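You operate a simulated robot arm through the tools that you are given. There is no shell and no other tool. Be economical: measure what you need, move in short steps, check, and stop when the job is done.

Carry out the task below with a simulated two-armed robot. There is one attempt and no reset: what you move stays moved.

Task
A breaker has tripped: read the fault, reset it and restart that load.
Fine: that switch off first, back on the big tank after; shut the breaker door; press the alarm button last. Where these are worked on the way, their far stop is far enough and under half their travel is too little: breaker door.

It is judged by the outcome, as a careful person would: the job done as asked, and still so three seconds after it is handed in. It fails if anything else is knocked over, pushed out of place, dropped, spilled or broken.

Robot
Two 6-joint arms with two-finger parallel grippers on one trunk, on a base that drives. Base frame: it is fixed to the floor where the robot stands at the start and does not move with it; the origin is under the middle of the robot, x ahead of it, y to its left, z up; the surface under the hand at the start is at about z = 720. Lengths are in mm, angles in degrees, forces in N, time in s.
The left shoulder is at the start at [80, 216, 1558], the right one opposite. With the tool pointing down near the work surface each hand reaches from about 100 to 600 mm from the robot's upright axis, wherever it stands, measured 20 degrees to its own side. Places, roughly: alarm button [700, -400, 1100]; amps dial [500, -1000, 1200]; black plug switch [1100, 700, 1100]; blue brass valve [-600, -1000, 1100]; blue plug switch [300, -500, 600]; blue reset button [500, -1000, 1100]; breaker door [600, -600, 1100]; cool switch [800, 0, 1200]; green brass valve [300, -1100, 1000]; grey dial [700, -200, 1000]; main switch [800, 200, 1000]; red brass valve [400, -700, 900]; red reset button [-800, -800, 1000]; set knob [800, 0, 1000]; short yellow lever [300, -1000, 900]; start button [500, -900, 1300]. Payload 3.43 kg a hand.
The TCP of each hand is the grasp point between the finger pads, 30 mm short of the fingertips. In the tool frame z runs along the fingers and y along their closing line. The gripper opens to 94 mm. The fingers are 28 mm wide and 10 mm thick; the gripper's body (50 by 96 mm) begins 55 mm behind the TCP.
Orientation is told as [roll, pitch, yaw] about the base's x, y, z axes, in that order, counted from this pose: with the fingers straight down and closing along the base's y, the tool's x points along the base's -x, its y along +y and its z along -z.

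Tools
- The arms move only by the tool drive_tool. It takes "left_moves", "right_moves" or both (then of equal length, played together; a hand with none holds still); each is a list of rows, each a list of 3 entries, a list of its own where there are three numbers: the closure, from 0 (fully open) to 1 (shut), then the shift along the tool's x, y, z in mm, then the turn, a rotation vector about the tool's x, y, z in rad. In form: [[hand, [dx, dy, dz], [wx, wy, wz]], ...]. A call has 1 to 8 rows; each row shifts and turns the commanded pose from where the row before left it, along the tool's axes as they then stand. Rows are played at 5 a second. More than 50 mm and 8.6 degrees between two rows, or a gripper value outside its range, and nothing of the call is played. A pose out of reach is approached as far as the arm can. The call stops where the force on the tool passes 60 N (or 10 N more than at its start, if that is more) or the arm is blocked; 0.2 s more then pass. Each finger travels about 72 mm/s and halts on what it meets, pressing with about 37 N; the grip force reading is that of the motor and also rises with nothing between the fingers. The clock runs only during rows and for 0.2 s after the last one: add rows that do not move to give the fingers time. The reply holds the time, the measured pose of the TCP, the force on the tool along the base axes, the opening and the grip force, in the units named above and with some noise, with the torque about the TCP (base axes, N m) and any sound that the robot's microphone picked up.
- Cameras (640 x 400 px; columns grow to the right, rows downward): "scene" is now at [101.2, -23.6, 1699.9]; the picture's right is [-0.34, -0.94, 0.00], its down [-0.80, 0.29, -0.53] and it looks along [0.50, -0.18, -0.85] (base axes); focal length 282 px, centre (320, 200). "left" rides on the left gripper at [76, -14, -103] in its tool frame; the picture's right is [0.18, 0.98, 0.00], its down [-0.75, 0.14, -0.64] and it looks along [-0.63, 0.12, 0.77] (tool axes); focal length 243 px, centre (320, 200). "right" rides on the right gripper at [76, 14, -103] in its tool frame; the picture's right is [-0.18, 0.98, 0.00], its down [-0.75, -0.14, -0.64] and it looks along [-0.63, -0.12, 0.77] (tool axes); focal length 243 px, centre (320, 200).
- snapshot(camera): a new picture of that camera. It takes no simulated time.
- lift_body(by): slides the trunk up (or, below 0, down) by that many mm; the arms and the scene camera ride with it, the base frame stays. It gives what a move gives, with no picture.
- base_move(legs): drives the robot by 1 to 6 legs, each [ahead, left, turn to the left] in mm, mm and degrees, along the robot's own axes; the way and the turn of a leg run together, so that a leg with both is an arc; at most 1500 mm and 180 degrees a leg. The arms and the cameras ride along, it lands a little off, and it stops where it bumps. It gives what a move gives.
- head_to(pan, tilt): turns the head with the scene camera to pan (to the left, within 86 degrees either way) and tilt (down, from -29 to 69), counted from straight ahead of the robot. It gives what a move gives.
- locate(camera, pixels): for up to 12 pixels [column, row] of the newest picture of that camera ("zoom" is the newest enlarged one), the place [x, y, z] in the base frame of the surface seen there, good to about 3 mm, but the place of the scene camera against the robot may be out by one fixed shift of up to 12 mm in any direction. It takes no simulated time.
- inspect(camera, box): a new picture of the part [left, top, right, bottom] of that camera's present view, enlarged. It takes no simulated time.
- close_job(): hands the job in; it is judged then, once.

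Work in short steps. Measure before you move; look again where a grasp or a placing could have gone wrong, and mend it. You have 80 turns and 58 pictures in all, those below and enlarged ones among them. Open the grippers and draw the arms clear of the work before you hand the job in, unless the task says otherwise; then end with one line.

The tools are called after ">>>" as a command line: name --argument value ..., lists and objects as JSON in quotes. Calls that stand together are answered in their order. drive_tool: Moves the arms, as the interface text tells. Its arguments: {"type":"object","properties":{"left_moves":{"type":"array","items":{"type":"array"}},"right_moves":{"type":"array","items":{"type":"array"}}},"required":[]} The other tools are called the same way: lift_body (by) slides the trunk up or down; base_move (legs) drives the base; head_to (pan, tilt) turns the head that bears the scene camera; snapshot (camera) takes a picture; locate (camera, pixels) gives the place of the surface under pixels of a picture; inspect (camera, box) takes an enlarged picture of a part of a camera's view; close_job () hands the job in.

At the start:

```text
t: 0.0
left_ee_pos: [460.9, -11.5, 1000.3]
left_ee_rot: [0.0, 0.0, 0.0]
left_contact_force: [0.7, 0.5, -0.2]
left_torque: [0.0, -0.01, -0.01]
left_grip_width: 93.8
left_gripper_force: 0.1
right_ee_pos: [336.9, -509.2, 1001.0]
right_ee_rot: [-0.1, 0.0, 0.1]
right_contact_force: [0.0, 0.2, 0.1]
right_torque: [-0.02, 0.01, 0.0]
right_grip_width: 93.6
right_gripper_force: 0.0
trunk travel left (down, up): [-788.0, 52.0]
robot x, y, heading: [0.4, -1.1, -0.2]
head pan, tilt: [-20.2, 58.1]
```

scene: 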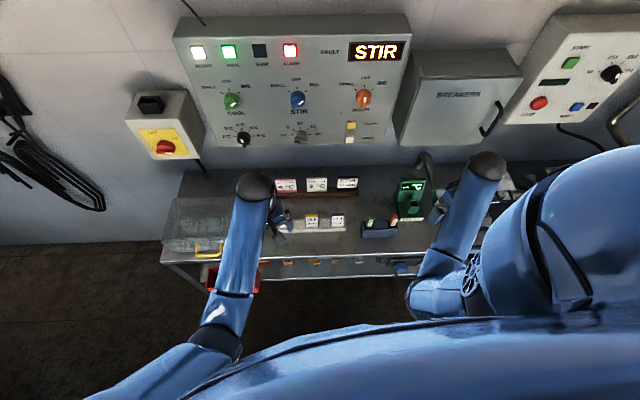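
right: 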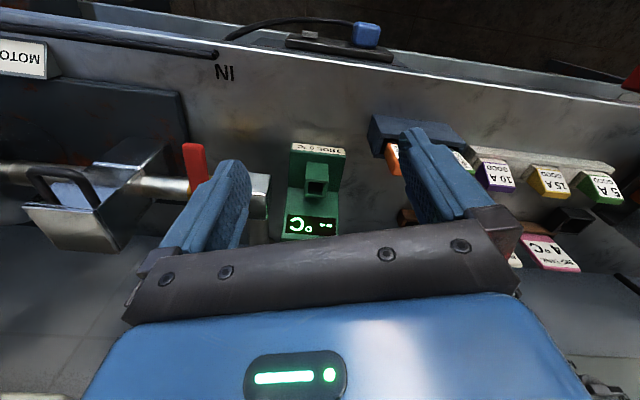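
left: 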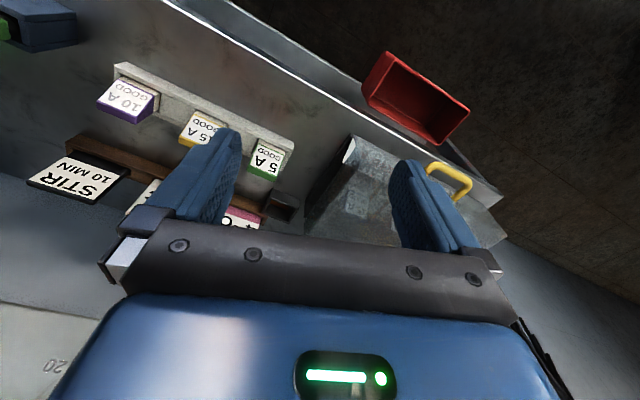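

The fault display at (376,51) reads STIR. I enlarge the panel and the breaker box to see the stir switch (298,100) and door.

>>> inspect --camera "scene" --box '[170, 10, 420, 166]'

>>> inspect --camera "scene" --box '[380, 20, 640, 180]'

```text
2.56 times, centred on (295, 88) of scene
```

zoom: 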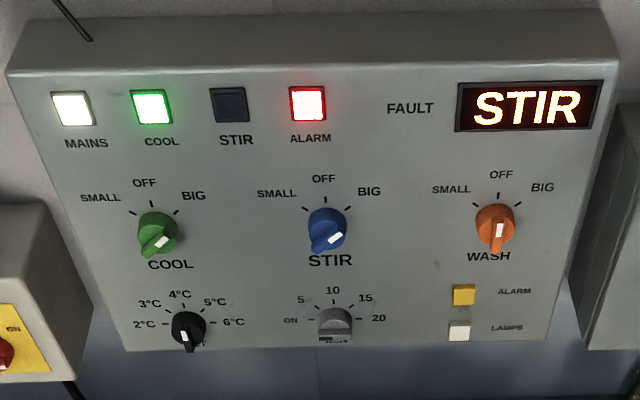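

```text
2.46 times, centred on (510, 100) of scene
```

zoom: 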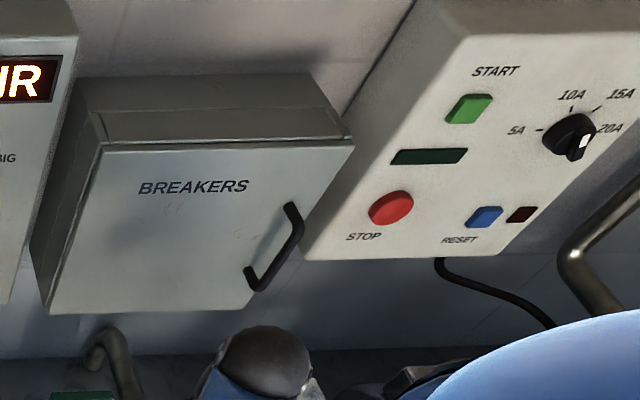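

I measure the door's corners and handle in the enlarged picture, and the panel's knob, buttons in the scene one.

>>> locate --camera "zoom" --pixels '[[102, 150], [350, 148], [52, 310], [255, 310], [292, 208], [297, 240], [250, 272], [258, 287], [200, 230], [95, 85], [310, 78], [40, 230]]'

>>> locate --camera "scene" --pixels '[[298, 100], [301, 104], [295, 95], [298, 112], [351, 125], [349, 139], [190, 40], [405, 38], [220, 147], [385, 141], [363, 98], [330, 112]]'

```text
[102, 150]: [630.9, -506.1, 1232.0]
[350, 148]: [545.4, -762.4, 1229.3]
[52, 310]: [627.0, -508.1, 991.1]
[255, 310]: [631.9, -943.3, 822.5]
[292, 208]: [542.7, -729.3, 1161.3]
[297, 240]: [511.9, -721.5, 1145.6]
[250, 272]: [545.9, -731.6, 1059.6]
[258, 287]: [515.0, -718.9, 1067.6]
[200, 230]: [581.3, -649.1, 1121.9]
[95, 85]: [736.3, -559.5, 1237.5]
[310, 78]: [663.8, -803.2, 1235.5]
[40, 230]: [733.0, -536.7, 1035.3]
```

```text
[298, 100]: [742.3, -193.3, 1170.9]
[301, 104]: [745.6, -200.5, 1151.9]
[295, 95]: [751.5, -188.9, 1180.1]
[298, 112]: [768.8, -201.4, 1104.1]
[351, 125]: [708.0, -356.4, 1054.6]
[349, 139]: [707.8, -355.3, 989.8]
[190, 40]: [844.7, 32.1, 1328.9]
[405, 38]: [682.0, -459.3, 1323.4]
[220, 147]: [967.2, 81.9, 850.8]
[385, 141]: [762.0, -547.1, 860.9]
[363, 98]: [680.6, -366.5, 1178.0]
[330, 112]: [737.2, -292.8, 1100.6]
```

The panel faces along yaw ≈ -18°. I look at the wider scene to learn bench edge and obstacles before driving.

>>> locate --camera "scene" --pixels '[[165, 250], [265, 283], [400, 275], [420, 155], [432, 180], [410, 195], [600, 145], [615, 125], [318, 184], [150, 100], [345, 230], [320, 262]]'

>>> head_to --pan -45 --tilt 40

>>> snapshot --camera "scene"

```text
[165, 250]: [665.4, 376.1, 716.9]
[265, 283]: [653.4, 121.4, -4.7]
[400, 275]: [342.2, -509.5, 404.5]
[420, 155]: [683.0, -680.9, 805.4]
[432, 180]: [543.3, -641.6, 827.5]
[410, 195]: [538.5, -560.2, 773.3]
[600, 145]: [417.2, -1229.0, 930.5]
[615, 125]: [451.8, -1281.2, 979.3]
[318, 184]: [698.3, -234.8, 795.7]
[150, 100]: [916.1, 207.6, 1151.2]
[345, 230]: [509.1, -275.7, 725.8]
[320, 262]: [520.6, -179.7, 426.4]
```

```text
t: 0.9
left_ee_pos: [461.7, -12.3, 1001.3]
left_ee_rot: [0.1, 0.0, -0.1]
left_contact_force: [-0.3, -0.3, -0.3]
left_torque: [0.01, -0.02, 0.02]
left_grip_width: 94.1
left_gripper_force: 0.0
right_ee_pos: [338.0, -509.9, 998.6]
right_ee_rot: [-0.1, 0.0, 0.0]
right_contact_force: [0.0, 0.1, -0.2]
right_torque: [-0.02, 0.02, 0.01]
right_grip_width: 93.6
right_gripper_force: 0.1
trunk travel left (down, up): [-788.0, 52.0]
robot x, y, heading: [1.7, 2.6, -0.0]
head pan, tilt: [-45.0, 40.0]
```

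```text
52 pictures are left
```

scene: 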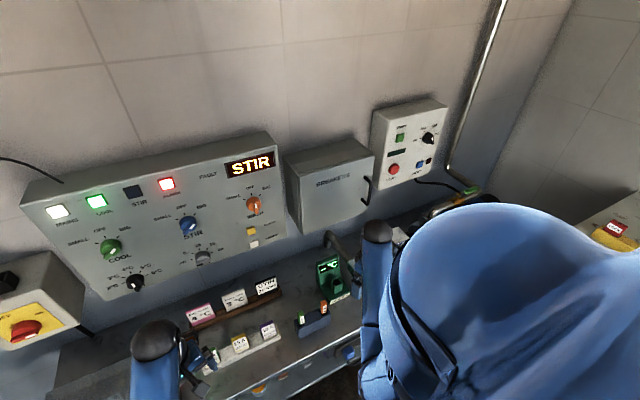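

Bench edge is ~560 mm ahead along the panel's normal, the stir knob ~767. I move the left hand out to the left and lift the right hand, beginning to pitch it toward horizontal.

>>> drive_tool --left_moves '[[0, [0, 50, 0], [0, 0, 0]], [0, [0, 50, 0], [0, 0, 0]], [0, [0, 50, 0], [0, 0, 0]], [0, [0, 50, 0], [0, 0, 0]], [0, [0, 0, 0], [0, 0, 0]], [0, [0, 0, 0], [0, 0, 0]], [0, [0, 0, 0], [0, 0, 0]], [0, [0, 0, 0], [0, 0, 0]]]' --right_moves '[[0, [0, 0, -50], [0, 0, 0]], [0, [0, 0, -50], [0, 0, 0]], [0, [0, 0, -50], [0, 0, 0]], [0, [0, 0, 0], [0, -0.1428, 0]], [0, [0, 0, 0], [0, -0.1428, 0]], [0, [0, 0, 0], [0, -0.1428, 0]], [0, [0, 0, 0], [0, -0.1428, 0]], [0, [0, 0, 0], [0, -0.1428, 0]]]'

>>> drive_tool --right_moves '[[0, [0, 0, 0], [0, -0.1428, 0]], [0, [0, 0, 0], [0, -0.1428, 0]], [0, [0, 0, 0], [0, -0.1428, 0]], [0, [0, 0, 0], [0, -0.1428, 0]], [0, [0, 0, 0], [0, -0.1428, 0]], [0, [0, 0, 0], [0, -0.1428, 0]]]'

>>> base_move --legs '[[0, 0, -18.3], [50, 200, 0]]'

>>> head_to --pan -10 --tilt 40

>>> snapshot --camera "scene"

```text
t: 2.7
left_ee_pos: [460.5, 187.9, 998.1]
left_ee_rot: [0.0, -0.3, 0.1]
left_contact_force: [0.2, 0.8, 0.0]
left_torque: [-0.01, 0.0, 0.0]
left_grip_width: 94.0
left_gripper_force: 0.1
right_ee_pos: [357.3, -531.9, 1009.8]
right_ee_rot: [-0.2, -41.1, 0.2]
right_contact_force: [0.2, -0.9, -0.7]
right_torque: [-0.01, 0.02, 0.03]
right_grip_width: 93.9
right_gripper_force: 0.2
right hand out of reach, approached as far as the arm can: row 1, 2, 3
trunk travel left (down, up): [-788.0, 52.0]
robot x, y, heading: [-0.3, -3.0, -0.1]
head pan, tilt: [-45.0, 40.0]
```

```text
t: 4.1
left_ee_pos: [462.3, 188.0, 998.3]
left_ee_rot: [0.0, -0.1, 0.1]
left_contact_force: [-0.1, -0.7, -1.0]
left_torque: [-0.01, 0.01, 0.03]
left_grip_width: 93.8
left_gripper_force: 0.2
right_ee_pos: [357.5, -532.7, 1008.4]
right_ee_rot: [-149.3, -89.9, 149.3]
right_contact_force: [0.0, 0.2, -1.2]
right_torque: [0.01, 0.05, 0.0]
right_grip_width: 94.1
right_gripper_force: 0.0
trunk travel left (down, up): [-788.0, 52.0]
robot x, y, heading: [2.3, -1.4, -0.1]
head pan, tilt: [-45.0, 40.0]
```

```text
t: 6.7
left_ee_pos: [602.9, 206.6, 998.4]
left_ee_rot: [0.2, -0.2, -17.9]
left_contact_force: [-1.1, -1.0, 0.3]
left_torque: [0.02, -0.01, 0.0]
left_grip_width: 93.9
left_gripper_force: 0.1
right_ee_pos: [282.4, -446.3, 1007.4]
right_ee_rot: [104.0, -90.0, -122.0]
right_contact_force: [-0.2, -0.6, 0.2]
right_torque: [-0.01, -0.03, 0.04]
right_grip_width: 94.2
right_gripper_force: 0.0
trunk travel left (down, up): [-788.0, 52.0]
robot x, y, heading: [105.4, 171.2, -18.1]
head pan, tilt: [-45.0, 40.0]
```

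```text
t: 7.7
left_ee_pos: [605.3, 209.2, 997.4]
left_ee_rot: [-0.1, -0.1, -18.1]
left_contact_force: [-0.1, 0.8, 0.3]
left_torque: [0.0, 0.0, 0.0]
left_grip_width: 94.2
left_gripper_force: 0.1
right_ee_pos: [284.9, -444.0, 1009.7]
right_ee_rot: [-76.8, -90.0, 58.9]
right_contact_force: [0.5, 0.2, 0.9]
right_torque: [0.0, 0.0, -0.01]
right_grip_width: 94.1
right_gripper_force: 0.1
trunk travel left (down, up): [-788.0, 52.0]
robot x, y, heading: [104.7, 171.1, -18.1]
head pan, tilt: [-10.0, 40.0]
```

```text
51 pictures are left
```

scene: 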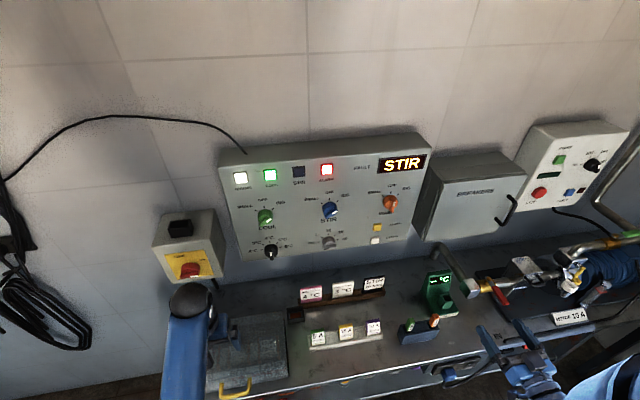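

Now the robot faces the panel. I enlarge the stir knob and the alarm buttons to measure their places.

>>> inspect --camera "scene" --box '[280, 170, 440, 270]'

>>> locate --camera "zoom" --pixels '[[190, 155], [200, 160], [182, 172], [212, 150], [205, 185], [200, 130], [382, 229], [384, 287], [160, 200], [300, 220], [195, 145], [400, 260]]'

```text
4.00 times, centred on (360, 220) of scene
```

zoom: 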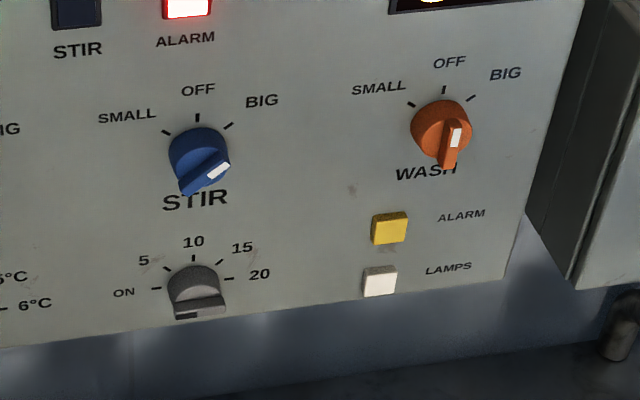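

```text
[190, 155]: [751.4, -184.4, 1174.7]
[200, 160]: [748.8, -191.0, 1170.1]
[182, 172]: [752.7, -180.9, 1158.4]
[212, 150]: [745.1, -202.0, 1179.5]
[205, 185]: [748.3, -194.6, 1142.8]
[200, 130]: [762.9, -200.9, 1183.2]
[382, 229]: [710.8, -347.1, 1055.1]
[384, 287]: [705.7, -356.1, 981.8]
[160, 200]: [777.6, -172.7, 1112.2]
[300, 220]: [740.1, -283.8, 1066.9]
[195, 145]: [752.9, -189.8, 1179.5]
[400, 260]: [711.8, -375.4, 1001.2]
```

I zoom harder on the stir knob to separate the bar from the disc.

>>> inspect --camera "scene" --box '[310, 190, 350, 225]'

```text
11.43 times, centred on (330, 208) of scene
```

zoom: 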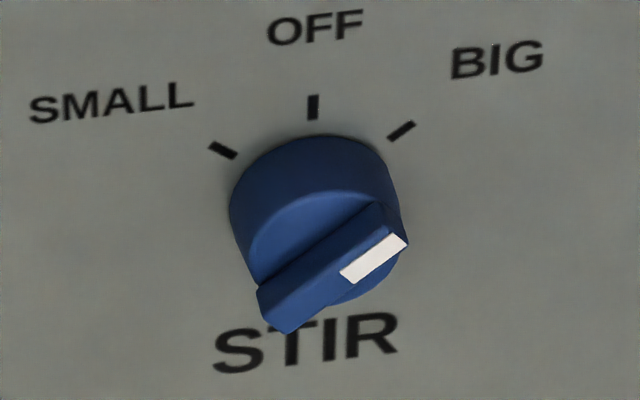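

>>> locate --camera "zoom" --pixels '[[320, 225], [280, 245], [275, 310], [300, 300], [335, 270], [375, 235], [400, 240], [390, 275], [290, 320], [313, 105], [318, 150], [345, 240]]'

```text
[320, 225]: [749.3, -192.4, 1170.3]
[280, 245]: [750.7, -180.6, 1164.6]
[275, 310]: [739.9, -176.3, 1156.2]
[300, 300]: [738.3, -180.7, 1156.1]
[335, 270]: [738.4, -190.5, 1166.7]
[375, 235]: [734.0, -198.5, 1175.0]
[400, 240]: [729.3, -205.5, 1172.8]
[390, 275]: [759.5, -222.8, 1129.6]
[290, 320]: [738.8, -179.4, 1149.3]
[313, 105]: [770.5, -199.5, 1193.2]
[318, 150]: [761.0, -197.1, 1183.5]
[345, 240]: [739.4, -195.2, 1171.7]
```

Knob bar: centre about v=48 (along panel), z≈1164, front at u≈761, disc face 771 in the panel-aligned frame. I bring the right hand horizontally in front of the knob and look with its own camera.

>>> drive_tool --right_moves '[[0, [-16, 38, 20], [0, 0, 0]], [0, [-16, 38, 20], [0, 0, 0]], [0, [-16, 38, 20], [0, 0, 0]], [0, [-16, 38, 20], [0, 0, 0]], [0, [-16, 38, 20], [0, 0, 0]], [0, [-16, 38, 20], [0, 0, 0]], [0, [-16, 38, 20], [0, 0, 0]], [0, [-16, 38, 20], [0, 0, 0]]]'

>>> drive_tool --right_moves '[[0, [-13, 38, 20], [0, 0, 0]], [0, [-14, 38, 20], [0, 0, 0]], [0, [0, 0, 0], [0, 0, 0]]]'

>>> snapshot --camera "right"

```text
t: 9.5
left_ee_pos: [605.6, 207.5, 997.0]
left_ee_rot: [0.0, -0.1, -18.0]
left_contact_force: [-0.2, -0.3, -0.5]
left_torque: [0.01, 0.0, -0.02]
left_grip_width: 94.3
left_gripper_force: 0.1
right_ee_pos: [531.0, -203.9, 1137.7]
right_ee_rot: [95.6, -89.7, -113.3]
right_contact_force: [0.8, -0.5, -0.2]
right_torque: [-0.03, -0.02, 0.01]
right_grip_width: 93.9
right_gripper_force: 0.0
trunk travel left (down, up): [-788.0, 52.0]
robot x, y, heading: [103.6, 171.8, -18.0]
head pan, tilt: [-10.0, 40.0]
```

```text
t: 10.3
left_ee_pos: [603.7, 208.6, 998.1]
left_ee_rot: [0.1, -0.2, -18.1]
left_contact_force: [-0.7, 0.5, 0.1]
left_torque: [0.01, -0.03, 0.02]
left_grip_width: 94.0
left_gripper_force: 0.0
right_ee_pos: [592.6, -143.1, 1164.0]
right_ee_rot: [-90.4, -90.0, 72.4]
right_contact_force: [0.5, 0.0, 0.0]
right_torque: [-0.02, 0.0, 0.01]
right_grip_width: 94.0
right_gripper_force: 0.1
trunk travel left (down, up): [-788.0, 52.0]
robot x, y, heading: [106.9, 170.2, -17.9]
head pan, tilt: [-10.0, 40.0]
```

```text
48 pictures are left
```

right: 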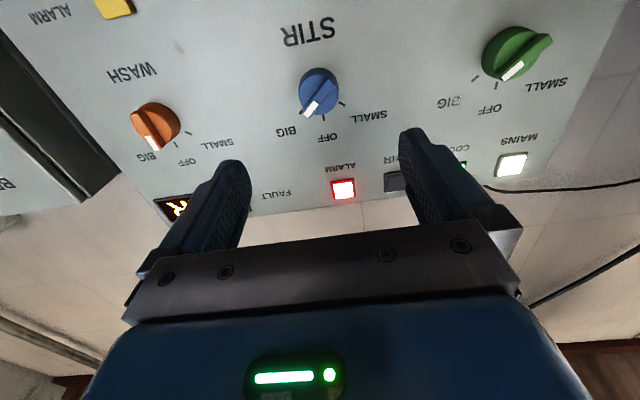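

The hand camera sees the knob at (319,92). I enlarge and measure with it, as it is free of the scene camera's shift.

>>> inspect --camera "right" --box '[270, 50, 370, 150]'

```text
4.00 times, centred on (320, 100) of right
```

zoom: 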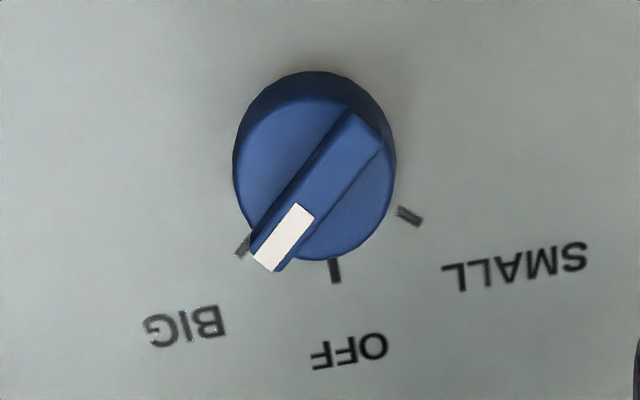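

>>> locate --camera "zoom" --pixels '[[265, 258], [285, 236], [320, 185], [365, 130], [348, 120], [378, 145], [270, 160], [360, 200], [335, 270], [241, 244], [408, 216], [150, 150]]'

>>> locate --camera "right" --pixels '[[117, 5], [153, 142], [343, 189]]'

```text
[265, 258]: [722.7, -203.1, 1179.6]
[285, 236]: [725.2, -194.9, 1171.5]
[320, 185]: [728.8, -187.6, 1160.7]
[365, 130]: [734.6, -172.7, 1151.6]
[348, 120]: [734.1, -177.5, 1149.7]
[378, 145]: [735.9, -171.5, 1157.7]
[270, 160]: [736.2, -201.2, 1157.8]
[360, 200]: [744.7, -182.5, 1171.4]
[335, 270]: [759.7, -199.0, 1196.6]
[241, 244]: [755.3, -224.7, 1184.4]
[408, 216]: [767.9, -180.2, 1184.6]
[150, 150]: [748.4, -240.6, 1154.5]
```

```text
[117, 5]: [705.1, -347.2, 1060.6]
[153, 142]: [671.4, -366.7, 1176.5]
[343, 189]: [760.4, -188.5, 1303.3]
```

Knob centre in true coordinates: u≈751 (bar front), disc at 762, v≈47.5, z≈1166; bar is ~50° clockwise from OFF. I turn the hand 50° about its axis and shift to z 1166, then advance partway.

>>> drive_tool --right_moves '[[0.3, [-2, 0, 0], [0, 0, 0]], [0.3, [0, 0, 0], [0, 0, 0.1455]], [0.3, [0, 0, 0], [0, 0, 0.1455]], [0.3, [0, 0, 0], [0, 0, 0.1455]], [0.3, [0, 0, 0], [0, 0, 0.1455]], [0.3, [0, 0, 0], [0, 0, 0.1455]], [0.3, [0, 0, 0], [0, 0, 0.1455]], [0.3, [0, 0, 40], [0, 0, 0]]]'

>>> drive_tool --right_moves '[[0.3, [0, 0, 30], [0, 0, 0]], [0.3, [0, 0, 0], [0, 0, 0]], [0.3, [0, 0, 0], [0, 0, 0]]]'

>>> snapshot --camera "right"

```text
t: 12.1
left_ee_pos: [606.8, 208.9, 997.5]
left_ee_rot: [0.0, 0.0, -18.0]
left_contact_force: [0.2, 0.5, -0.1]
left_torque: [-0.01, 0.02, 0.03]
left_grip_width: 94.1
left_gripper_force: 0.0
right_ee_pos: [631.4, -155.7, 1163.0]
right_ee_rot: [89.9, -39.9, -107.8]
right_contact_force: [0.6, -0.3, 0.0]
right_torque: [0.03, 0.02, -0.01]
right_grip_width: 66.0
right_gripper_force: 0.1
trunk travel left (down, up): [-788.0, 52.0]
robot x, y, heading: [109.9, 167.9, -18.0]
head pan, tilt: [-10.0, 40.0]
```

```text
t: 12.9
left_ee_pos: [604.9, 209.6, 998.0]
left_ee_rot: [0.0, -0.2, -18.0]
left_contact_force: [-0.3, 0.4, -0.5]
left_torque: [0.02, 0.03, 0.0]
left_grip_width: 93.5
left_gripper_force: 0.0
right_ee_pos: [658.2, -166.0, 1164.1]
right_ee_rot: [90.0, -40.0, -107.9]
right_contact_force: [0.6, -0.8, -0.7]
right_torque: [0.0, 0.01, -0.03]
right_grip_width: 65.7
right_gripper_force: 0.1
trunk travel left (down, up): [-788.0, 52.0]
robot x, y, heading: [110.1, 173.5, -17.8]
head pan, tilt: [-10.0, 40.0]
```

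```text
46 pictures are left
```

right: 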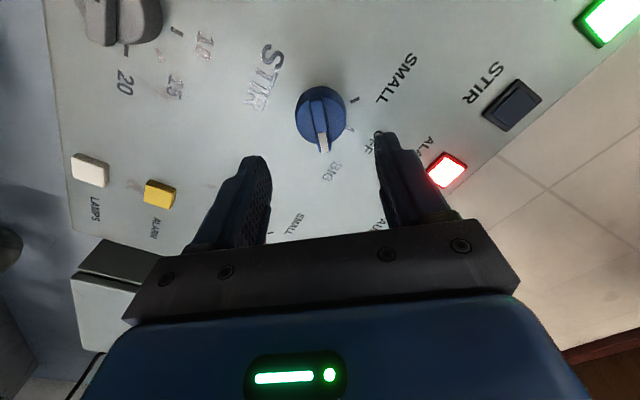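

The bar at (322,130) is now aligned between the fingers. I check its place once more before the last 50 mm.

>>> locate --camera "right" --pixels '[[321, 118], [322, 130], [324, 145], [308, 120], [335, 115], [270, 130]]'

```text
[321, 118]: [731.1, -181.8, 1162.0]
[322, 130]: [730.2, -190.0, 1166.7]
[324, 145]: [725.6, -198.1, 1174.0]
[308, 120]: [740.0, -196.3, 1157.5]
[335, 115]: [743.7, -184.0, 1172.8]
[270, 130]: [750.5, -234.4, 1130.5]
```

Advance 52 mm with 2 mm upward correction, then close on the bar.

>>> drive_tool --right_moves '[[0.3, [-1, 1, 25], [0, 0, 0]], [0.3, [0, 0, 15], [0, 0, 0]], [0.3, [0, 0, 12], [0, 0, 0]], [0.3, [0, 0, 0], [0, 0, 0]], [1, [0, 0, 0], [0, 0, 0]], [1, [0, 0, 0], [0, 0, 0]], [1, [0, 0, 0], [0, 0, 0]], [1, [0, 0, 0], [0, 0, 0]]]'

```text
t: 14.7
left_ee_pos: [605.6, 208.1, 998.5]
left_ee_rot: [0.0, -0.2, -18.0]
left_contact_force: [-0.1, 0.0, -0.2]
left_torque: [0.02, 0.04, 0.01]
left_grip_width: 93.9
left_gripper_force: 0.1
right_ee_pos: [705.4, -182.4, 1164.6]
right_ee_rot: [89.9, -40.1, -107.9]
right_contact_force: [-0.3, -0.8, -2.6]
right_torque: [-0.09, -0.26, -0.47]
right_grip_width: 10.9
right_gripper_force: 44.9
trunk travel left (down, up): [-788.0, 52.0]
robot x, y, heading: [108.8, 173.5, -17.7]
head pan, tilt: [-10.0, 40.0]
```

Gripped the bar (10.9 mm wide). I turn it 50° counter-clockwise to OFF and look.

>>> drive_tool --right_moves '[[1, [0, 0, 0], [0, 0, -0.1455]], [1, [0, 0, 0], [0, 0, -0.1455]], [1, [0, 0, 0], [0, 0, -0.1455]], [1, [0, 0, 0], [0, 0, -0.1455]], [1, [0, 0, 0], [0, 0, -0.1455]], [1, [0, 0, 0], [0, 0, -0.1455]], [1, [0, 0, 0], [0, 0, 0]]]'

>>> inspect --camera "right" --box '[220, 0, 420, 200]'

```text
t: 16.3
left_ee_pos: [604.6, 208.0, 997.8]
left_ee_rot: [-0.1, -0.2, -17.9]
left_contact_force: [-0.1, 0.5, 0.5]
left_torque: [-0.01, -0.01, 0.01]
left_grip_width: 94.3
left_gripper_force: 0.0
right_ee_pos: [706.7, -181.9, 1166.7]
right_ee_rot: [-42.2, -89.8, 24.2]
right_contact_force: [-10.2, 3.3, -10.6]
right_torque: [0.31, 1.03, -0.04]
right_grip_width: 10.9
right_gripper_force: 44.7
trunk travel left (down, up): [-788.0, 52.0]
robot x, y, heading: [106.4, 173.7, -18.1]
head pan, tilt: [-10.0, 40.0]
```

```text
2.00 times, centred on (320, 100) of right
```

zoom: 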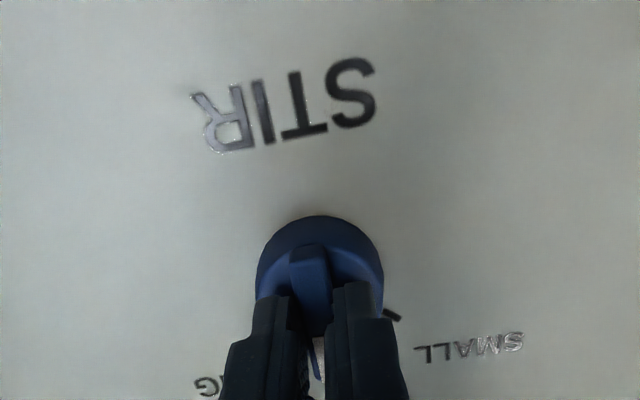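

The bar now stands upright. I open, back off, and check the knob's mark.

>>> drive_tool --right_moves '[[0.3, [0, 0, 0], [0, 0, 0]], [0.3, [0, 0, 0], [0, 0, 0]], [0.3, [0, 0, 0], [0, 0, 0]], [0.3, [0, 0, -40], [0, 0, 0]], [0.3, [0, 0, -50], [0, 0, 0]], [0.3, [0, 0, -50], [0, 0, 0]], [0.3, [0, 0, -50], [0, 0, 0]], [0.3, [0, 0, 0], [0, 0, 0]]]'

>>> inspect --camera "right" --box '[240, 30, 400, 190]'

```text
t: 18.1
left_ee_pos: [604.6, 207.3, 998.4]
left_ee_rot: [0.0, -0.1, -18.0]
left_contact_force: [0.2, 1.4, 0.3]
left_torque: [0.0, -0.02, 0.01]
left_grip_width: 94.1
left_gripper_force: 0.0
right_ee_pos: [526.7, -122.1, 1167.7]
right_ee_rot: [-88.0, -90.0, 70.2]
right_contact_force: [-0.3, -0.1, -0.2]
right_torque: [0.0, 0.03, 0.01]
right_grip_width: 65.8
right_gripper_force: 0.1
trunk travel left (down, up): [-788.0, 52.0]
robot x, y, heading: [107.1, 172.1, -18.0]
head pan, tilt: [-10.0, 40.0]
```

```text
2.50 times, centred on (320, 110) of right
```

zoom: 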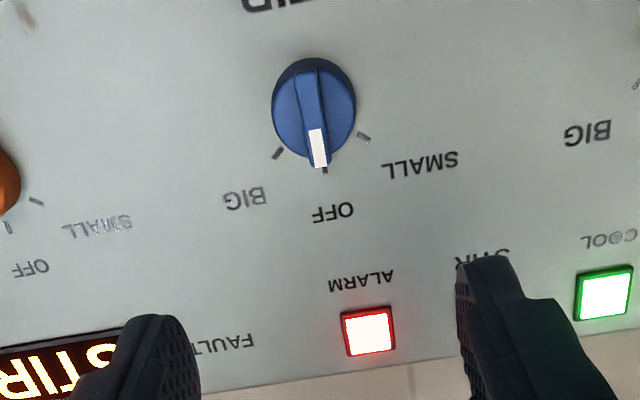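

STIR is OFF (white mark at the OFF tick). Now I shift the base 395 mm to the right to face the breaker box and look at the handle.

>>> base_move --legs '[[0, -395, 0]]'

>>> drive_tool --left_moves '[[0, [0, 50, 0], [0, 0, 0]], [0, [0, 50, 0], [0, 0, 0]], [0, [0, 50, 0], [0, 0, 0]], [0, [0, 0, 0], [0, 0, 0]], [0, [0, 0, 0], [0, 0, 0]]]' --right_moves '[[0, [10, -40, 0], [0, 0, 0]], [0, [10, -40, 0], [0, 0, 0]], [0, [10, -40, 0], [0, 0, 0]], [0, [10, -40, 0], [0, 0, 0]], [0, [0, 0, 0], [0, 0, 0]]]'

>>> snapshot --camera "right"

```text
t: 20.6
left_ee_pos: [484.5, -159.6, 997.2]
left_ee_rot: [-0.1, -0.1, -17.5]
left_contact_force: [-0.2, 0.2, 1.0]
left_torque: [-0.02, -0.01, -0.01]
left_grip_width: 94.2
left_gripper_force: 0.0
right_ee_pos: [410.6, -488.8, 1167.0]
right_ee_rot: [-87.0, -89.9, 69.5]
right_contact_force: [-0.1, 0.2, 0.0]
right_torque: [0.02, -0.04, 0.02]
right_grip_width: 65.7
right_gripper_force: 0.1
trunk travel left (down, up): [-788.0, 52.0]
robot x, y, heading: [-15.3, -198.4, -17.7]
head pan, tilt: [-10.0, 40.0]
```

```text
t: 21.8
left_ee_pos: [530.2, -18.1, 996.2]
left_ee_rot: [-0.1, -0.2, -17.7]
left_contact_force: [-0.7, -0.1, 0.0]
left_torque: [-0.01, 0.0, -0.01]
left_grip_width: 94.0
left_gripper_force: 0.0
right_ee_pos: [360.4, -644.2, 1125.8]
right_ee_rot: [-87.1, -90.0, 69.4]
right_contact_force: [-0.7, 0.6, 0.1]
right_torque: [0.02, 0.0, 0.04]
right_grip_width: 94.0
right_gripper_force: 0.0
trunk travel left (down, up): [-788.0, 52.0]
robot x, y, heading: [-12.1, -200.6, -17.7]
head pan, tilt: [-10.0, 40.0]
```

```text
43 pictures are left
```

right: 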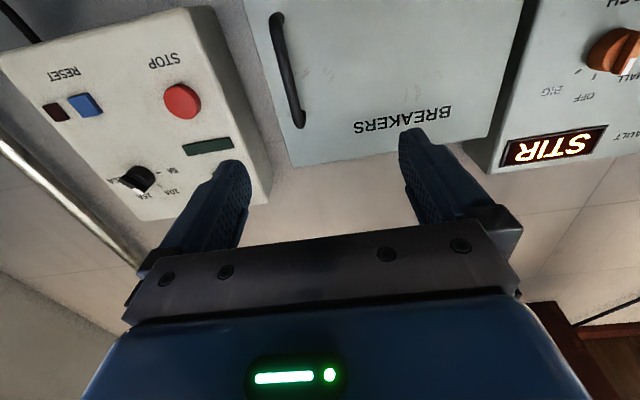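

The handle is at (285,70). I enlarge and measure it with the hand camera.

>>> inspect --camera "right" --box '[230, 0, 430, 140]'

>>> locate --camera "right" --pixels '[[280, 50], [286, 75], [292, 105], [275, 22], [299, 122], [340, 60], [480, 70], [295, 162], [492, 135], [262, 60], [425, 30], [250, 60]]'

```text
2.86 times, centred on (330, 70) of right
```

zoom: 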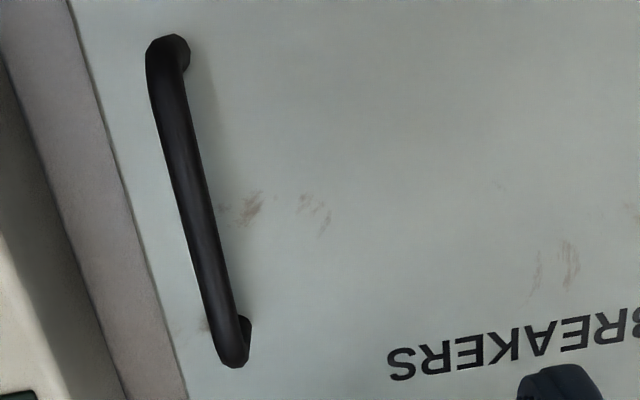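

```text
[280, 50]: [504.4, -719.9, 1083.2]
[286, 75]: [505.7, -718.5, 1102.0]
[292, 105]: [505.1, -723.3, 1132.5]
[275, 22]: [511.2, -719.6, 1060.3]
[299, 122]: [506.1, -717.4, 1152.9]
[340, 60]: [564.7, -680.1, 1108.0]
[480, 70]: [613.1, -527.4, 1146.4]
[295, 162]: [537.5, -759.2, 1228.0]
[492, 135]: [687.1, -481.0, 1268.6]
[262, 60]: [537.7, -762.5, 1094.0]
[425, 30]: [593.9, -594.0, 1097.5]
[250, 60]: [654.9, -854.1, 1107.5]
```

Handle bar centre ≈ u 706, v -532, door face u 744. I move the hand onto the bar and close on it at mid-height.

>>> drive_tool --right_moves '[[0.4, [8, -14, 20], [0, 0, 0]], [0.4, [8, -14, 30], [0, 0, 0]], [0.4, [0, 0, 40], [0, 0, 0]], [0.4, [0, 0, 40], [0, 0, 0]], [0.4, [0, 0, 0], [0, 0, 0]], [0.4, [0, 0, 0], [0, 0, 0]]]'

>>> snapshot --camera "right"

```text
t: 23.2
left_ee_pos: [531.2, -18.2, 995.7]
left_ee_rot: [0.0, -0.2, -17.6]
left_contact_force: [-0.2, -1.2, 0.5]
left_torque: [0.0, 0.01, -0.04]
left_grip_width: 94.0
left_gripper_force: 0.0
right_ee_pos: [475.5, -708.8, 1112.9]
right_ee_rot: [-106.7, -90.0, 89.1]
right_contact_force: [-0.1, -0.7, 0.9]
right_torque: [0.03, 0.0, -0.01]
right_grip_width: 56.4
right_gripper_force: 0.0
trunk travel left (down, up): [-788.0, 52.0]
robot x, y, heading: [-14.0, -200.9, -17.3]
head pan, tilt: [-10.0, 40.0]
```

```text
41 pictures are left
```

right: 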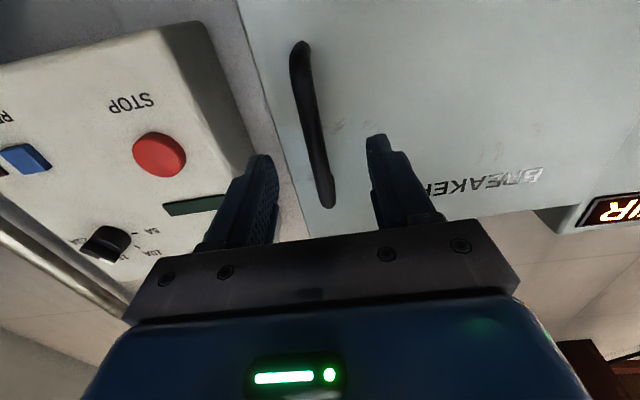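

The bar stands between the fingers. I advance 33 mm and close.

>>> drive_tool --right_moves '[[0.4, [0, -1, 18], [0, 0, 0]], [0.4, [0, 0, 15], [0, 0, 0]], [0.4, [0, 0, 0], [0, 0, 0]], [1, [0, 0, 0], [0, 0, 0]], [1, [0, 0, 0], [0, 0, 0]], [1, [0, 0, 0], [0, 0, 0]], [1, [0, 0, 0], [0, 0, 0]]]'

```text
t: 24.8
left_ee_pos: [531.2, -18.3, 997.2]
left_ee_rot: [0.0, -0.3, -17.6]
left_contact_force: [1.1, 0.6, -0.6]
left_torque: [-0.02, 0.0, 0.0]
left_grip_width: 94.1
left_gripper_force: 0.0
right_ee_pos: [506.6, -721.6, 1112.2]
right_ee_rot: [-108.7, -89.9, 91.1]
right_contact_force: [-1.6, -2.3, 1.5]
right_torque: [0.05, 0.04, 0.0]
right_grip_width: 15.9
right_gripper_force: 45.3
trunk travel left (down, up): [-788.0, 52.0]
robot x, y, heading: [-12.7, -203.9, -17.5]
head pan, tilt: [-10.0, 40.0]
```

Gripped. I pull the door along its arc, the first 30°.

>>> drive_tool --right_moves '[[1, [0, 2, -13], [0, 0, 0]], [1, [0, 4, -14], [0, 0, 0]], [1, [0, 5, -13], [0, 0, 0]], [1, [0, 8, -19], [0, 0, 0]], [1, [0, 10, -19], [0, 0, 0]], [1, [0, 12, -17], [0, 0, 0]], [1, [0, 12, -17], [0, 0, 0]], [1, [0, 0, 0], [0, 0, 0]]]'

```text
t: 26.6
left_ee_pos: [527.5, -21.8, 1000.4]
left_ee_rot: [0.3, -0.3, -17.7]
left_contact_force: [1.0, 0.4, -0.1]
left_torque: [0.01, -0.01, 0.0]
left_grip_width: 93.9
left_gripper_force: 0.1
right_ee_pos: [412.7, -641.4, 1111.8]
right_ee_rot: [143.2, -89.8, -160.9]
right_contact_force: [-26.1, -17.0, 1.4]
right_torque: [0.14, 0.6, -0.09]
right_grip_width: 12.0
right_gripper_force: 44.4
trunk travel left (down, up): [-788.0, 52.0]
robot x, y, heading: [-10.4, -203.8, -17.6]
head pan, tilt: [-10.0, 40.0]
```

Grip width changed to 12 mm; I look with the scene camera whether the door follows.

>>> head_to --pan -25 --tilt 45

>>> snapshot --camera "scene"

```text
t: 27.4
left_ee_pos: [527.6, -22.1, 1001.0]
left_ee_rot: [0.3, -0.4, -17.7]
left_contact_force: [-0.5, -0.1, 0.6]
left_torque: [0.04, -0.03, 0.03]
left_grip_width: 94.2
left_gripper_force: 0.0
right_ee_pos: [411.4, -640.5, 1111.2]
right_ee_rot: [134.4, -89.8, -152.1]
right_contact_force: [-27.5, -18.3, -1.5]
right_torque: [0.02, 0.84, -0.16]
right_grip_width: 11.7
right_gripper_force: 44.7
trunk travel left (down, up): [-788.0, 52.0]
robot x, y, heading: [-15.8, -200.9, -17.8]
head pan, tilt: [-25.0, 45.0]
```

```text
40 pictures are left
```

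scene: 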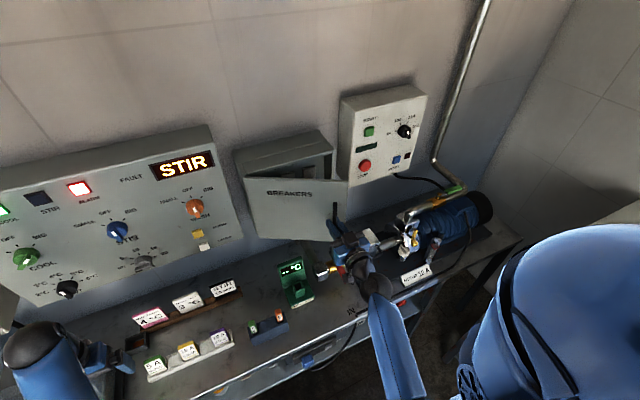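

Door follows (~28° open). The force is radial, so my radius is a bit short; I continue the arc with a correction.

>>> drive_tool --right_moves '[[1, [0, 8, -20], [0, 0, 0]], [1, [0, 14, -16], [0, 0, 0]], [1, [0, 18, -13], [0, 0, 0]], [1, [0, 18, -12], [0, 0, 0]], [1, [0, 20, -10], [0, 0, 0]], [1, [0, 20, -8], [0, 0, 0]], [1, [0, 20, -6], [0, 0, 0]], [1, [0, 0, 0], [0, 0, 0]]]'

```text
t: 29.1
left_ee_pos: [527.5, -17.8, 998.6]
left_ee_rot: [0.0, -0.4, -17.6]
left_contact_force: [0.7, 0.6, 0.1]
left_torque: [0.02, 0.0, 0.0]
left_grip_width: 94.0
left_gripper_force: 0.1
right_ee_pos: [369.1, -516.0, 1111.0]
right_ee_rot: [178.2, -89.6, 164.2]
right_contact_force: [-10.0, 0.1, 24.2]
right_torque: [0.91, 0.75, 0.03]
right_grip_width: 11.9
right_gripper_force: 44.7
right hand out of reach, approached as far as the arm can: row 5, 6
trunk travel left (down, up): [-788.0, 52.0]
robot x, y, heading: [-13.8, -201.6, -17.7]
head pan, tilt: [-25.0, 45.0]
```

Door ≈ 60° open and the arm is at its inner limit. I open the fingers and back the base off to free the handle, then look.

>>> drive_tool --right_moves '[[0.6, [0, 0, 0], [0, 0, 0]], [0.6, [0, 0, 0], [0, 0, 0]], [0.6, [0, 0, 0], [0, 0, 0]]]'

>>> base_move --legs '[[-110, 0, 0]]'

>>> snapshot --camera "scene"

```text
t: 29.9
left_ee_pos: [530.2, -19.0, 997.2]
left_ee_rot: [0.0, -0.3, -17.5]
left_contact_force: [0.2, 0.6, -0.1]
left_torque: [-0.01, 0.02, 0.02]
left_grip_width: 94.0
left_gripper_force: 0.1
right_ee_pos: [371.8, -516.4, 1108.0]
right_ee_rot: [-74.3, -89.9, 56.7]
right_contact_force: [1.1, -0.6, 0.1]
right_torque: [0.02, 0.04, 0.0]
right_grip_width: 37.4
right_gripper_force: 0.0
trunk travel left (down, up): [-788.0, 52.0]
robot x, y, heading: [-9.0, -202.7, -17.4]
head pan, tilt: [-25.0, 45.0]
```

```text
t: 31.1
left_ee_pos: [434.0, 11.7, 995.0]
left_ee_rot: [0.0, 0.1, -17.7]
left_contact_force: [0.0, 0.5, 0.1]
left_torque: [0.0, 0.02, -0.01]
left_grip_width: 94.1
left_gripper_force: 0.1
right_ee_pos: [276.1, -487.5, 1105.6]
right_ee_rot: [-17.2, -89.7, -0.5]
right_contact_force: [0.1, -0.1, -0.4]
right_torque: [-0.02, 0.0, 0.02]
right_grip_width: 37.7
right_gripper_force: 0.1
trunk travel left (down, up): [-788.0, 52.0]
robot x, y, heading: [-116.8, -167.4, -17.7]
head pan, tilt: [-25.0, 45.0]
```

```text
39 pictures are left
```

scene: 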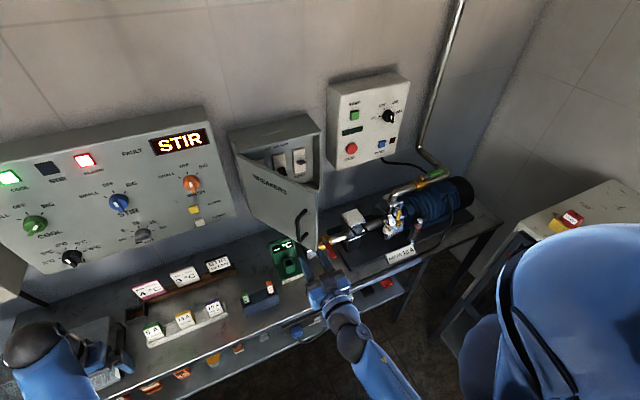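

The door stands ~55° open. I take the closed hand around the free edge to its inner side and push it further open to the left.

>>> drive_tool --right_moves '[[1, [0, -40, 0], [0, 0, 0]], [1, [0, -40, 0], [0, 0, 0]], [1, [0, -45, 0], [0, 0, 0]], [1, [0, 0, 40], [0, 0, 0]], [1, [0, 0, 45], [0, 0, 0]], [1, [0, 0, 45], [0, 0, 0]], [1, [0, 0, 0], [0, 0, 0]]]'

>>> snapshot --camera "right"

```text
t: 32.7
left_ee_pos: [428.6, 13.2, 998.2]
left_ee_rot: [0.1, -0.2, -17.7]
left_contact_force: [0.0, -1.2, -0.1]
left_torque: [0.02, -0.01, 0.03]
left_grip_width: 94.1
left_gripper_force: 0.2
right_ee_pos: [365.6, -616.1, 1099.1]
right_ee_rot: [-135.3, -90.0, 117.7]
right_contact_force: [0.3, -0.2, -0.2]
right_torque: [-0.02, -0.01, -0.01]
right_grip_width: 0.1
right_gripper_force: 32.8
right hand out of reach, approached as far as the arm can: row 1, 2
trunk travel left (down, up): [-788.0, 52.0]
robot x, y, heading: [-112.5, -167.9, -17.4]
head pan, tilt: [-25.0, 45.0]
```

```text
38 pictures are left
```

right: 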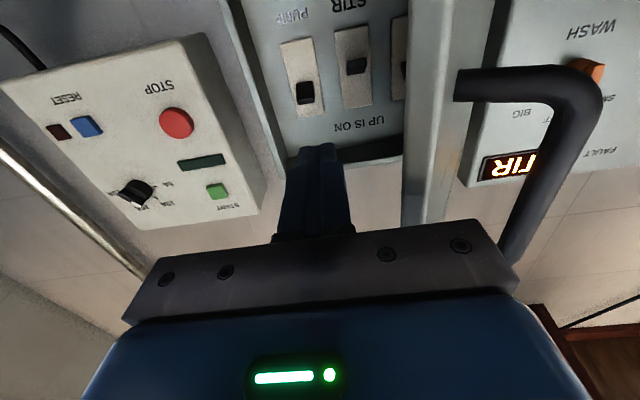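

I can see inside: "UP IS ON", breakers PUMP, STIR, another. The door edge is left of the hand; I sweep left to push it open.

>>> drive_tool --right_moves '[[1, [0, 25, 0], [0, 0, 0]], [1, [0, 25, 0], [0, 0, 0]], [1, [0, 25, 0], [0, 0, 0]], [1, [0, 25, 0], [0, 0, 0]], [1, [0, 25, 0], [0, 0, 0]], [1, [0, 25, 0], [0, 0, 0]], [1, [0, 25, 0], [0, 0, 0]], [1, [0, 25, 0], [0, 0, 0]]]'

>>> snapshot --camera "scene"

```text
t: 34.5
left_ee_pos: [423.6, 13.9, 998.9]
left_ee_rot: [0.0, -0.5, -17.8]
left_contact_force: [0.5, 0.1, 0.1]
left_torque: [-0.01, 0.03, 0.0]
left_grip_width: 94.0
left_gripper_force: 0.1
right_ee_pos: [418.1, -425.5, 1101.6]
right_ee_rot: [-157.8, -89.7, 140.3]
right_contact_force: [-41.4, 13.5, -8.4]
right_torque: [0.52, 0.63, -0.45]
right_grip_width: 0.2
right_gripper_force: 33.2
trunk travel left (down, up): [-788.0, 52.0]
robot x, y, heading: [-115.1, -169.9, -17.6]
head pan, tilt: [-25.0, 45.0]
```

```text
37 pictures are left
```

scene: 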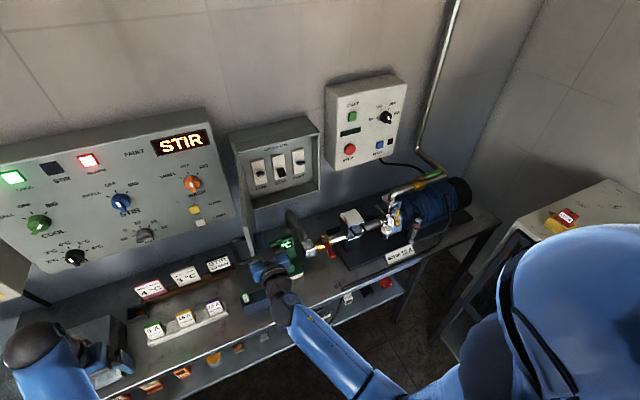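

The door is now ~95° open and the breakers show. I withdraw the hand to the right and look at the breakers with its camera.

>>> drive_tool --right_moves '[[1, [0, -30, -5], [0, 0, 0]], [1, [0, -40, 0], [0, 0, 0]], [1, [0, -45, 0], [0, 0, 0]], [1, [0, -30, 0], [0, 0, 0]], [1, [0, 0, 0], [0, 0, 0]]]'

>>> snapshot --camera "right"

```text
t: 35.7
left_ee_pos: [428.2, 12.3, 997.4]
left_ee_rot: [-0.1, -0.3, -17.7]
left_contact_force: [-0.5, 0.0, -0.1]
left_torque: [0.05, -0.02, -0.01]
left_grip_width: 94.2
left_gripper_force: 0.0
right_ee_pos: [375.3, -564.8, 1100.6]
right_ee_rot: [-165.6, -89.8, 148.0]
right_contact_force: [-1.0, -0.2, 0.4]
right_torque: [0.01, 0.0, 0.0]
right_grip_width: 0.3
right_gripper_force: 32.7
trunk travel left (down, up): [-788.0, 52.0]
robot x, y, heading: [-112.0, -170.6, -17.8]
head pan, tilt: [-25.0, 45.0]
```

```text
36 pictures are left
```

right: 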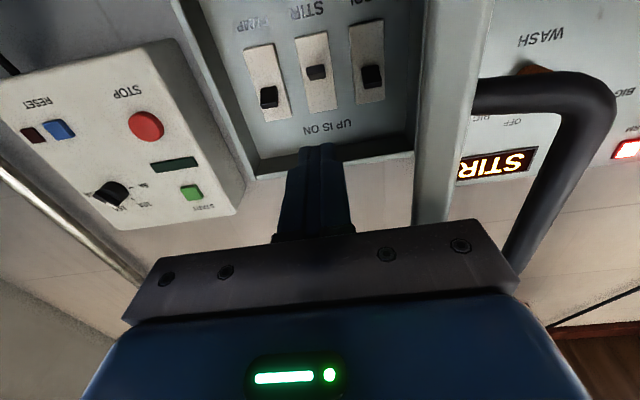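

The STIR breaker's lever at (316,72) sits differently from its neighbours (tripped/mid). I enlarge and measure.

>>> inspect --camera "right" --box '[220, 0, 420, 140]'

>>> locate --camera "zoom" --pixels '[[275, 205], [285, 222], [265, 190], [155, 275], [430, 215], [270, 150], [290, 290], [215, 290], [275, 240], [360, 240], [240, 130], [328, 150]]'

```text
2.86 times, centred on (320, 70) of right
```

zoom: 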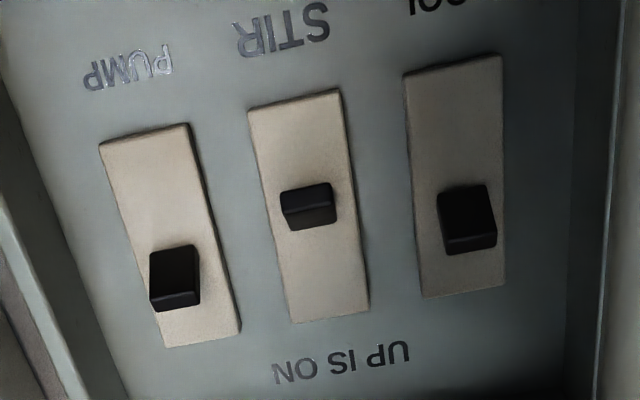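

```text
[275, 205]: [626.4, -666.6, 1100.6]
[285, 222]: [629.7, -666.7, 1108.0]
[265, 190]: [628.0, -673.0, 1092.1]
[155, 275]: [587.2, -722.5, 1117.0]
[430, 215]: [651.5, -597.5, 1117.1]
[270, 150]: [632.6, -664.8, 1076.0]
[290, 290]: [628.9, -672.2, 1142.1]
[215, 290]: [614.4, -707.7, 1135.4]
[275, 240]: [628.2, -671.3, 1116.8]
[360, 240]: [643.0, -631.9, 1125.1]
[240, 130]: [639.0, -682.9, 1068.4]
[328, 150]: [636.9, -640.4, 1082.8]
```

STIR's lever is mid-travel (tripped). I measure the lever nub itself.

>>> locate --camera "zoom" --pixels '[[307, 195], [308, 217], [290, 205], [328, 200], [175, 265], [176, 300], [465, 210], [470, 242], [345, 200], [300, 270], [590, 200], [15, 100]]'

```text
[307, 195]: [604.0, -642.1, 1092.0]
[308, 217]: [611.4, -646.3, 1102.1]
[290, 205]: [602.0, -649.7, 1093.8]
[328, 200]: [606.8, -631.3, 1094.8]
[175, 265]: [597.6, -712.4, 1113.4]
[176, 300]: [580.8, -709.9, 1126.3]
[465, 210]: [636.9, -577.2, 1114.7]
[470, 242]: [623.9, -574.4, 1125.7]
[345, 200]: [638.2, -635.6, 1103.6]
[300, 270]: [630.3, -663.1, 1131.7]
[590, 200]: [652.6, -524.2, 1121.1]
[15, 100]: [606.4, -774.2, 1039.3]
```

STIR lever: tip u≈770, v≈-428, z≈1097; plate at u≈802. I drive forward 110 mm, with the hand raised above lever height and aligned.

>>> drive_tool --right_moves '[[1, [-17, -2, 0], [0, 0, 0]], [1, [-17, -2, 0], [0, 0, 0]], [1, [0, 0, 0], [0, 0, 0]]]'

>>> base_move --legs '[[110, 0, 0]]'

>>> snapshot --camera "right"

>>> snapshot --camera "scene"

```text
t: 36.5
left_ee_pos: [429.6, 13.5, 996.9]
left_ee_rot: [0.0, -0.2, -17.8]
left_contact_force: [0.6, -1.4, 0.6]
left_torque: [0.01, 0.0, 0.02]
left_grip_width: 94.1
left_gripper_force: 0.1
right_ee_pos: [375.7, -568.2, 1132.5]
right_ee_rot: [-82.2, -89.8, 64.4]
right_contact_force: [-1.1, -0.3, -1.4]
right_torque: [-0.02, 0.01, -0.01]
right_grip_width: 0.2
right_gripper_force: 33.3
trunk travel left (down, up): [-788.0, 52.0]
robot x, y, heading: [-116.1, -169.9, -18.0]
head pan, tilt: [-25.0, 45.0]
```

```text
t: 37.4
left_ee_pos: [445.2, 7.2, 999.9]
left_ee_rot: [0.0, -0.3, -18.0]
left_contact_force: [-0.3, 0.3, 0.1]
left_torque: [0.01, -0.01, 0.02]
left_grip_width: 94.2
left_gripper_force: 0.0
right_ee_pos: [383.4, -576.8, 1135.5]
right_ee_rot: [-169.3, -89.7, 151.1]
right_contact_force: [-28.8, -0.5, 9.1]
right_torque: [0.5, 1.07, 1.82]
right_grip_width: 0.0
right_gripper_force: 33.1
trunk travel left (down, up): [-788.0, 52.0]
robot x, y, heading: [-95.3, -174.9, -18.3]
head pan, tilt: [-25.0, 45.0]
stopped in leg 1: the force on the tool passed its limit at 95 N (the readings are from after the stop); the commanded pose is now the measured one
```

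```text
34 pictures are left
```

right: 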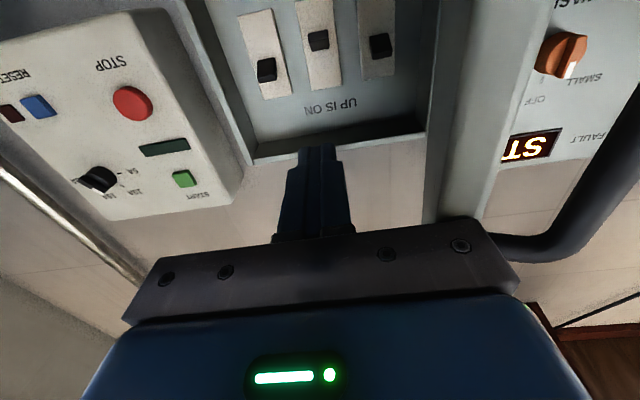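

```text
33 pictures are left
```

scene: 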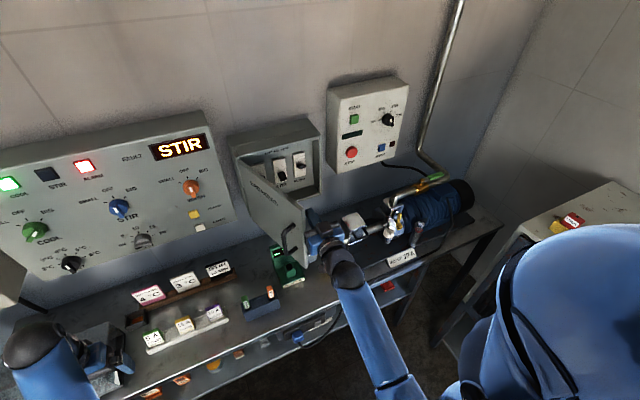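

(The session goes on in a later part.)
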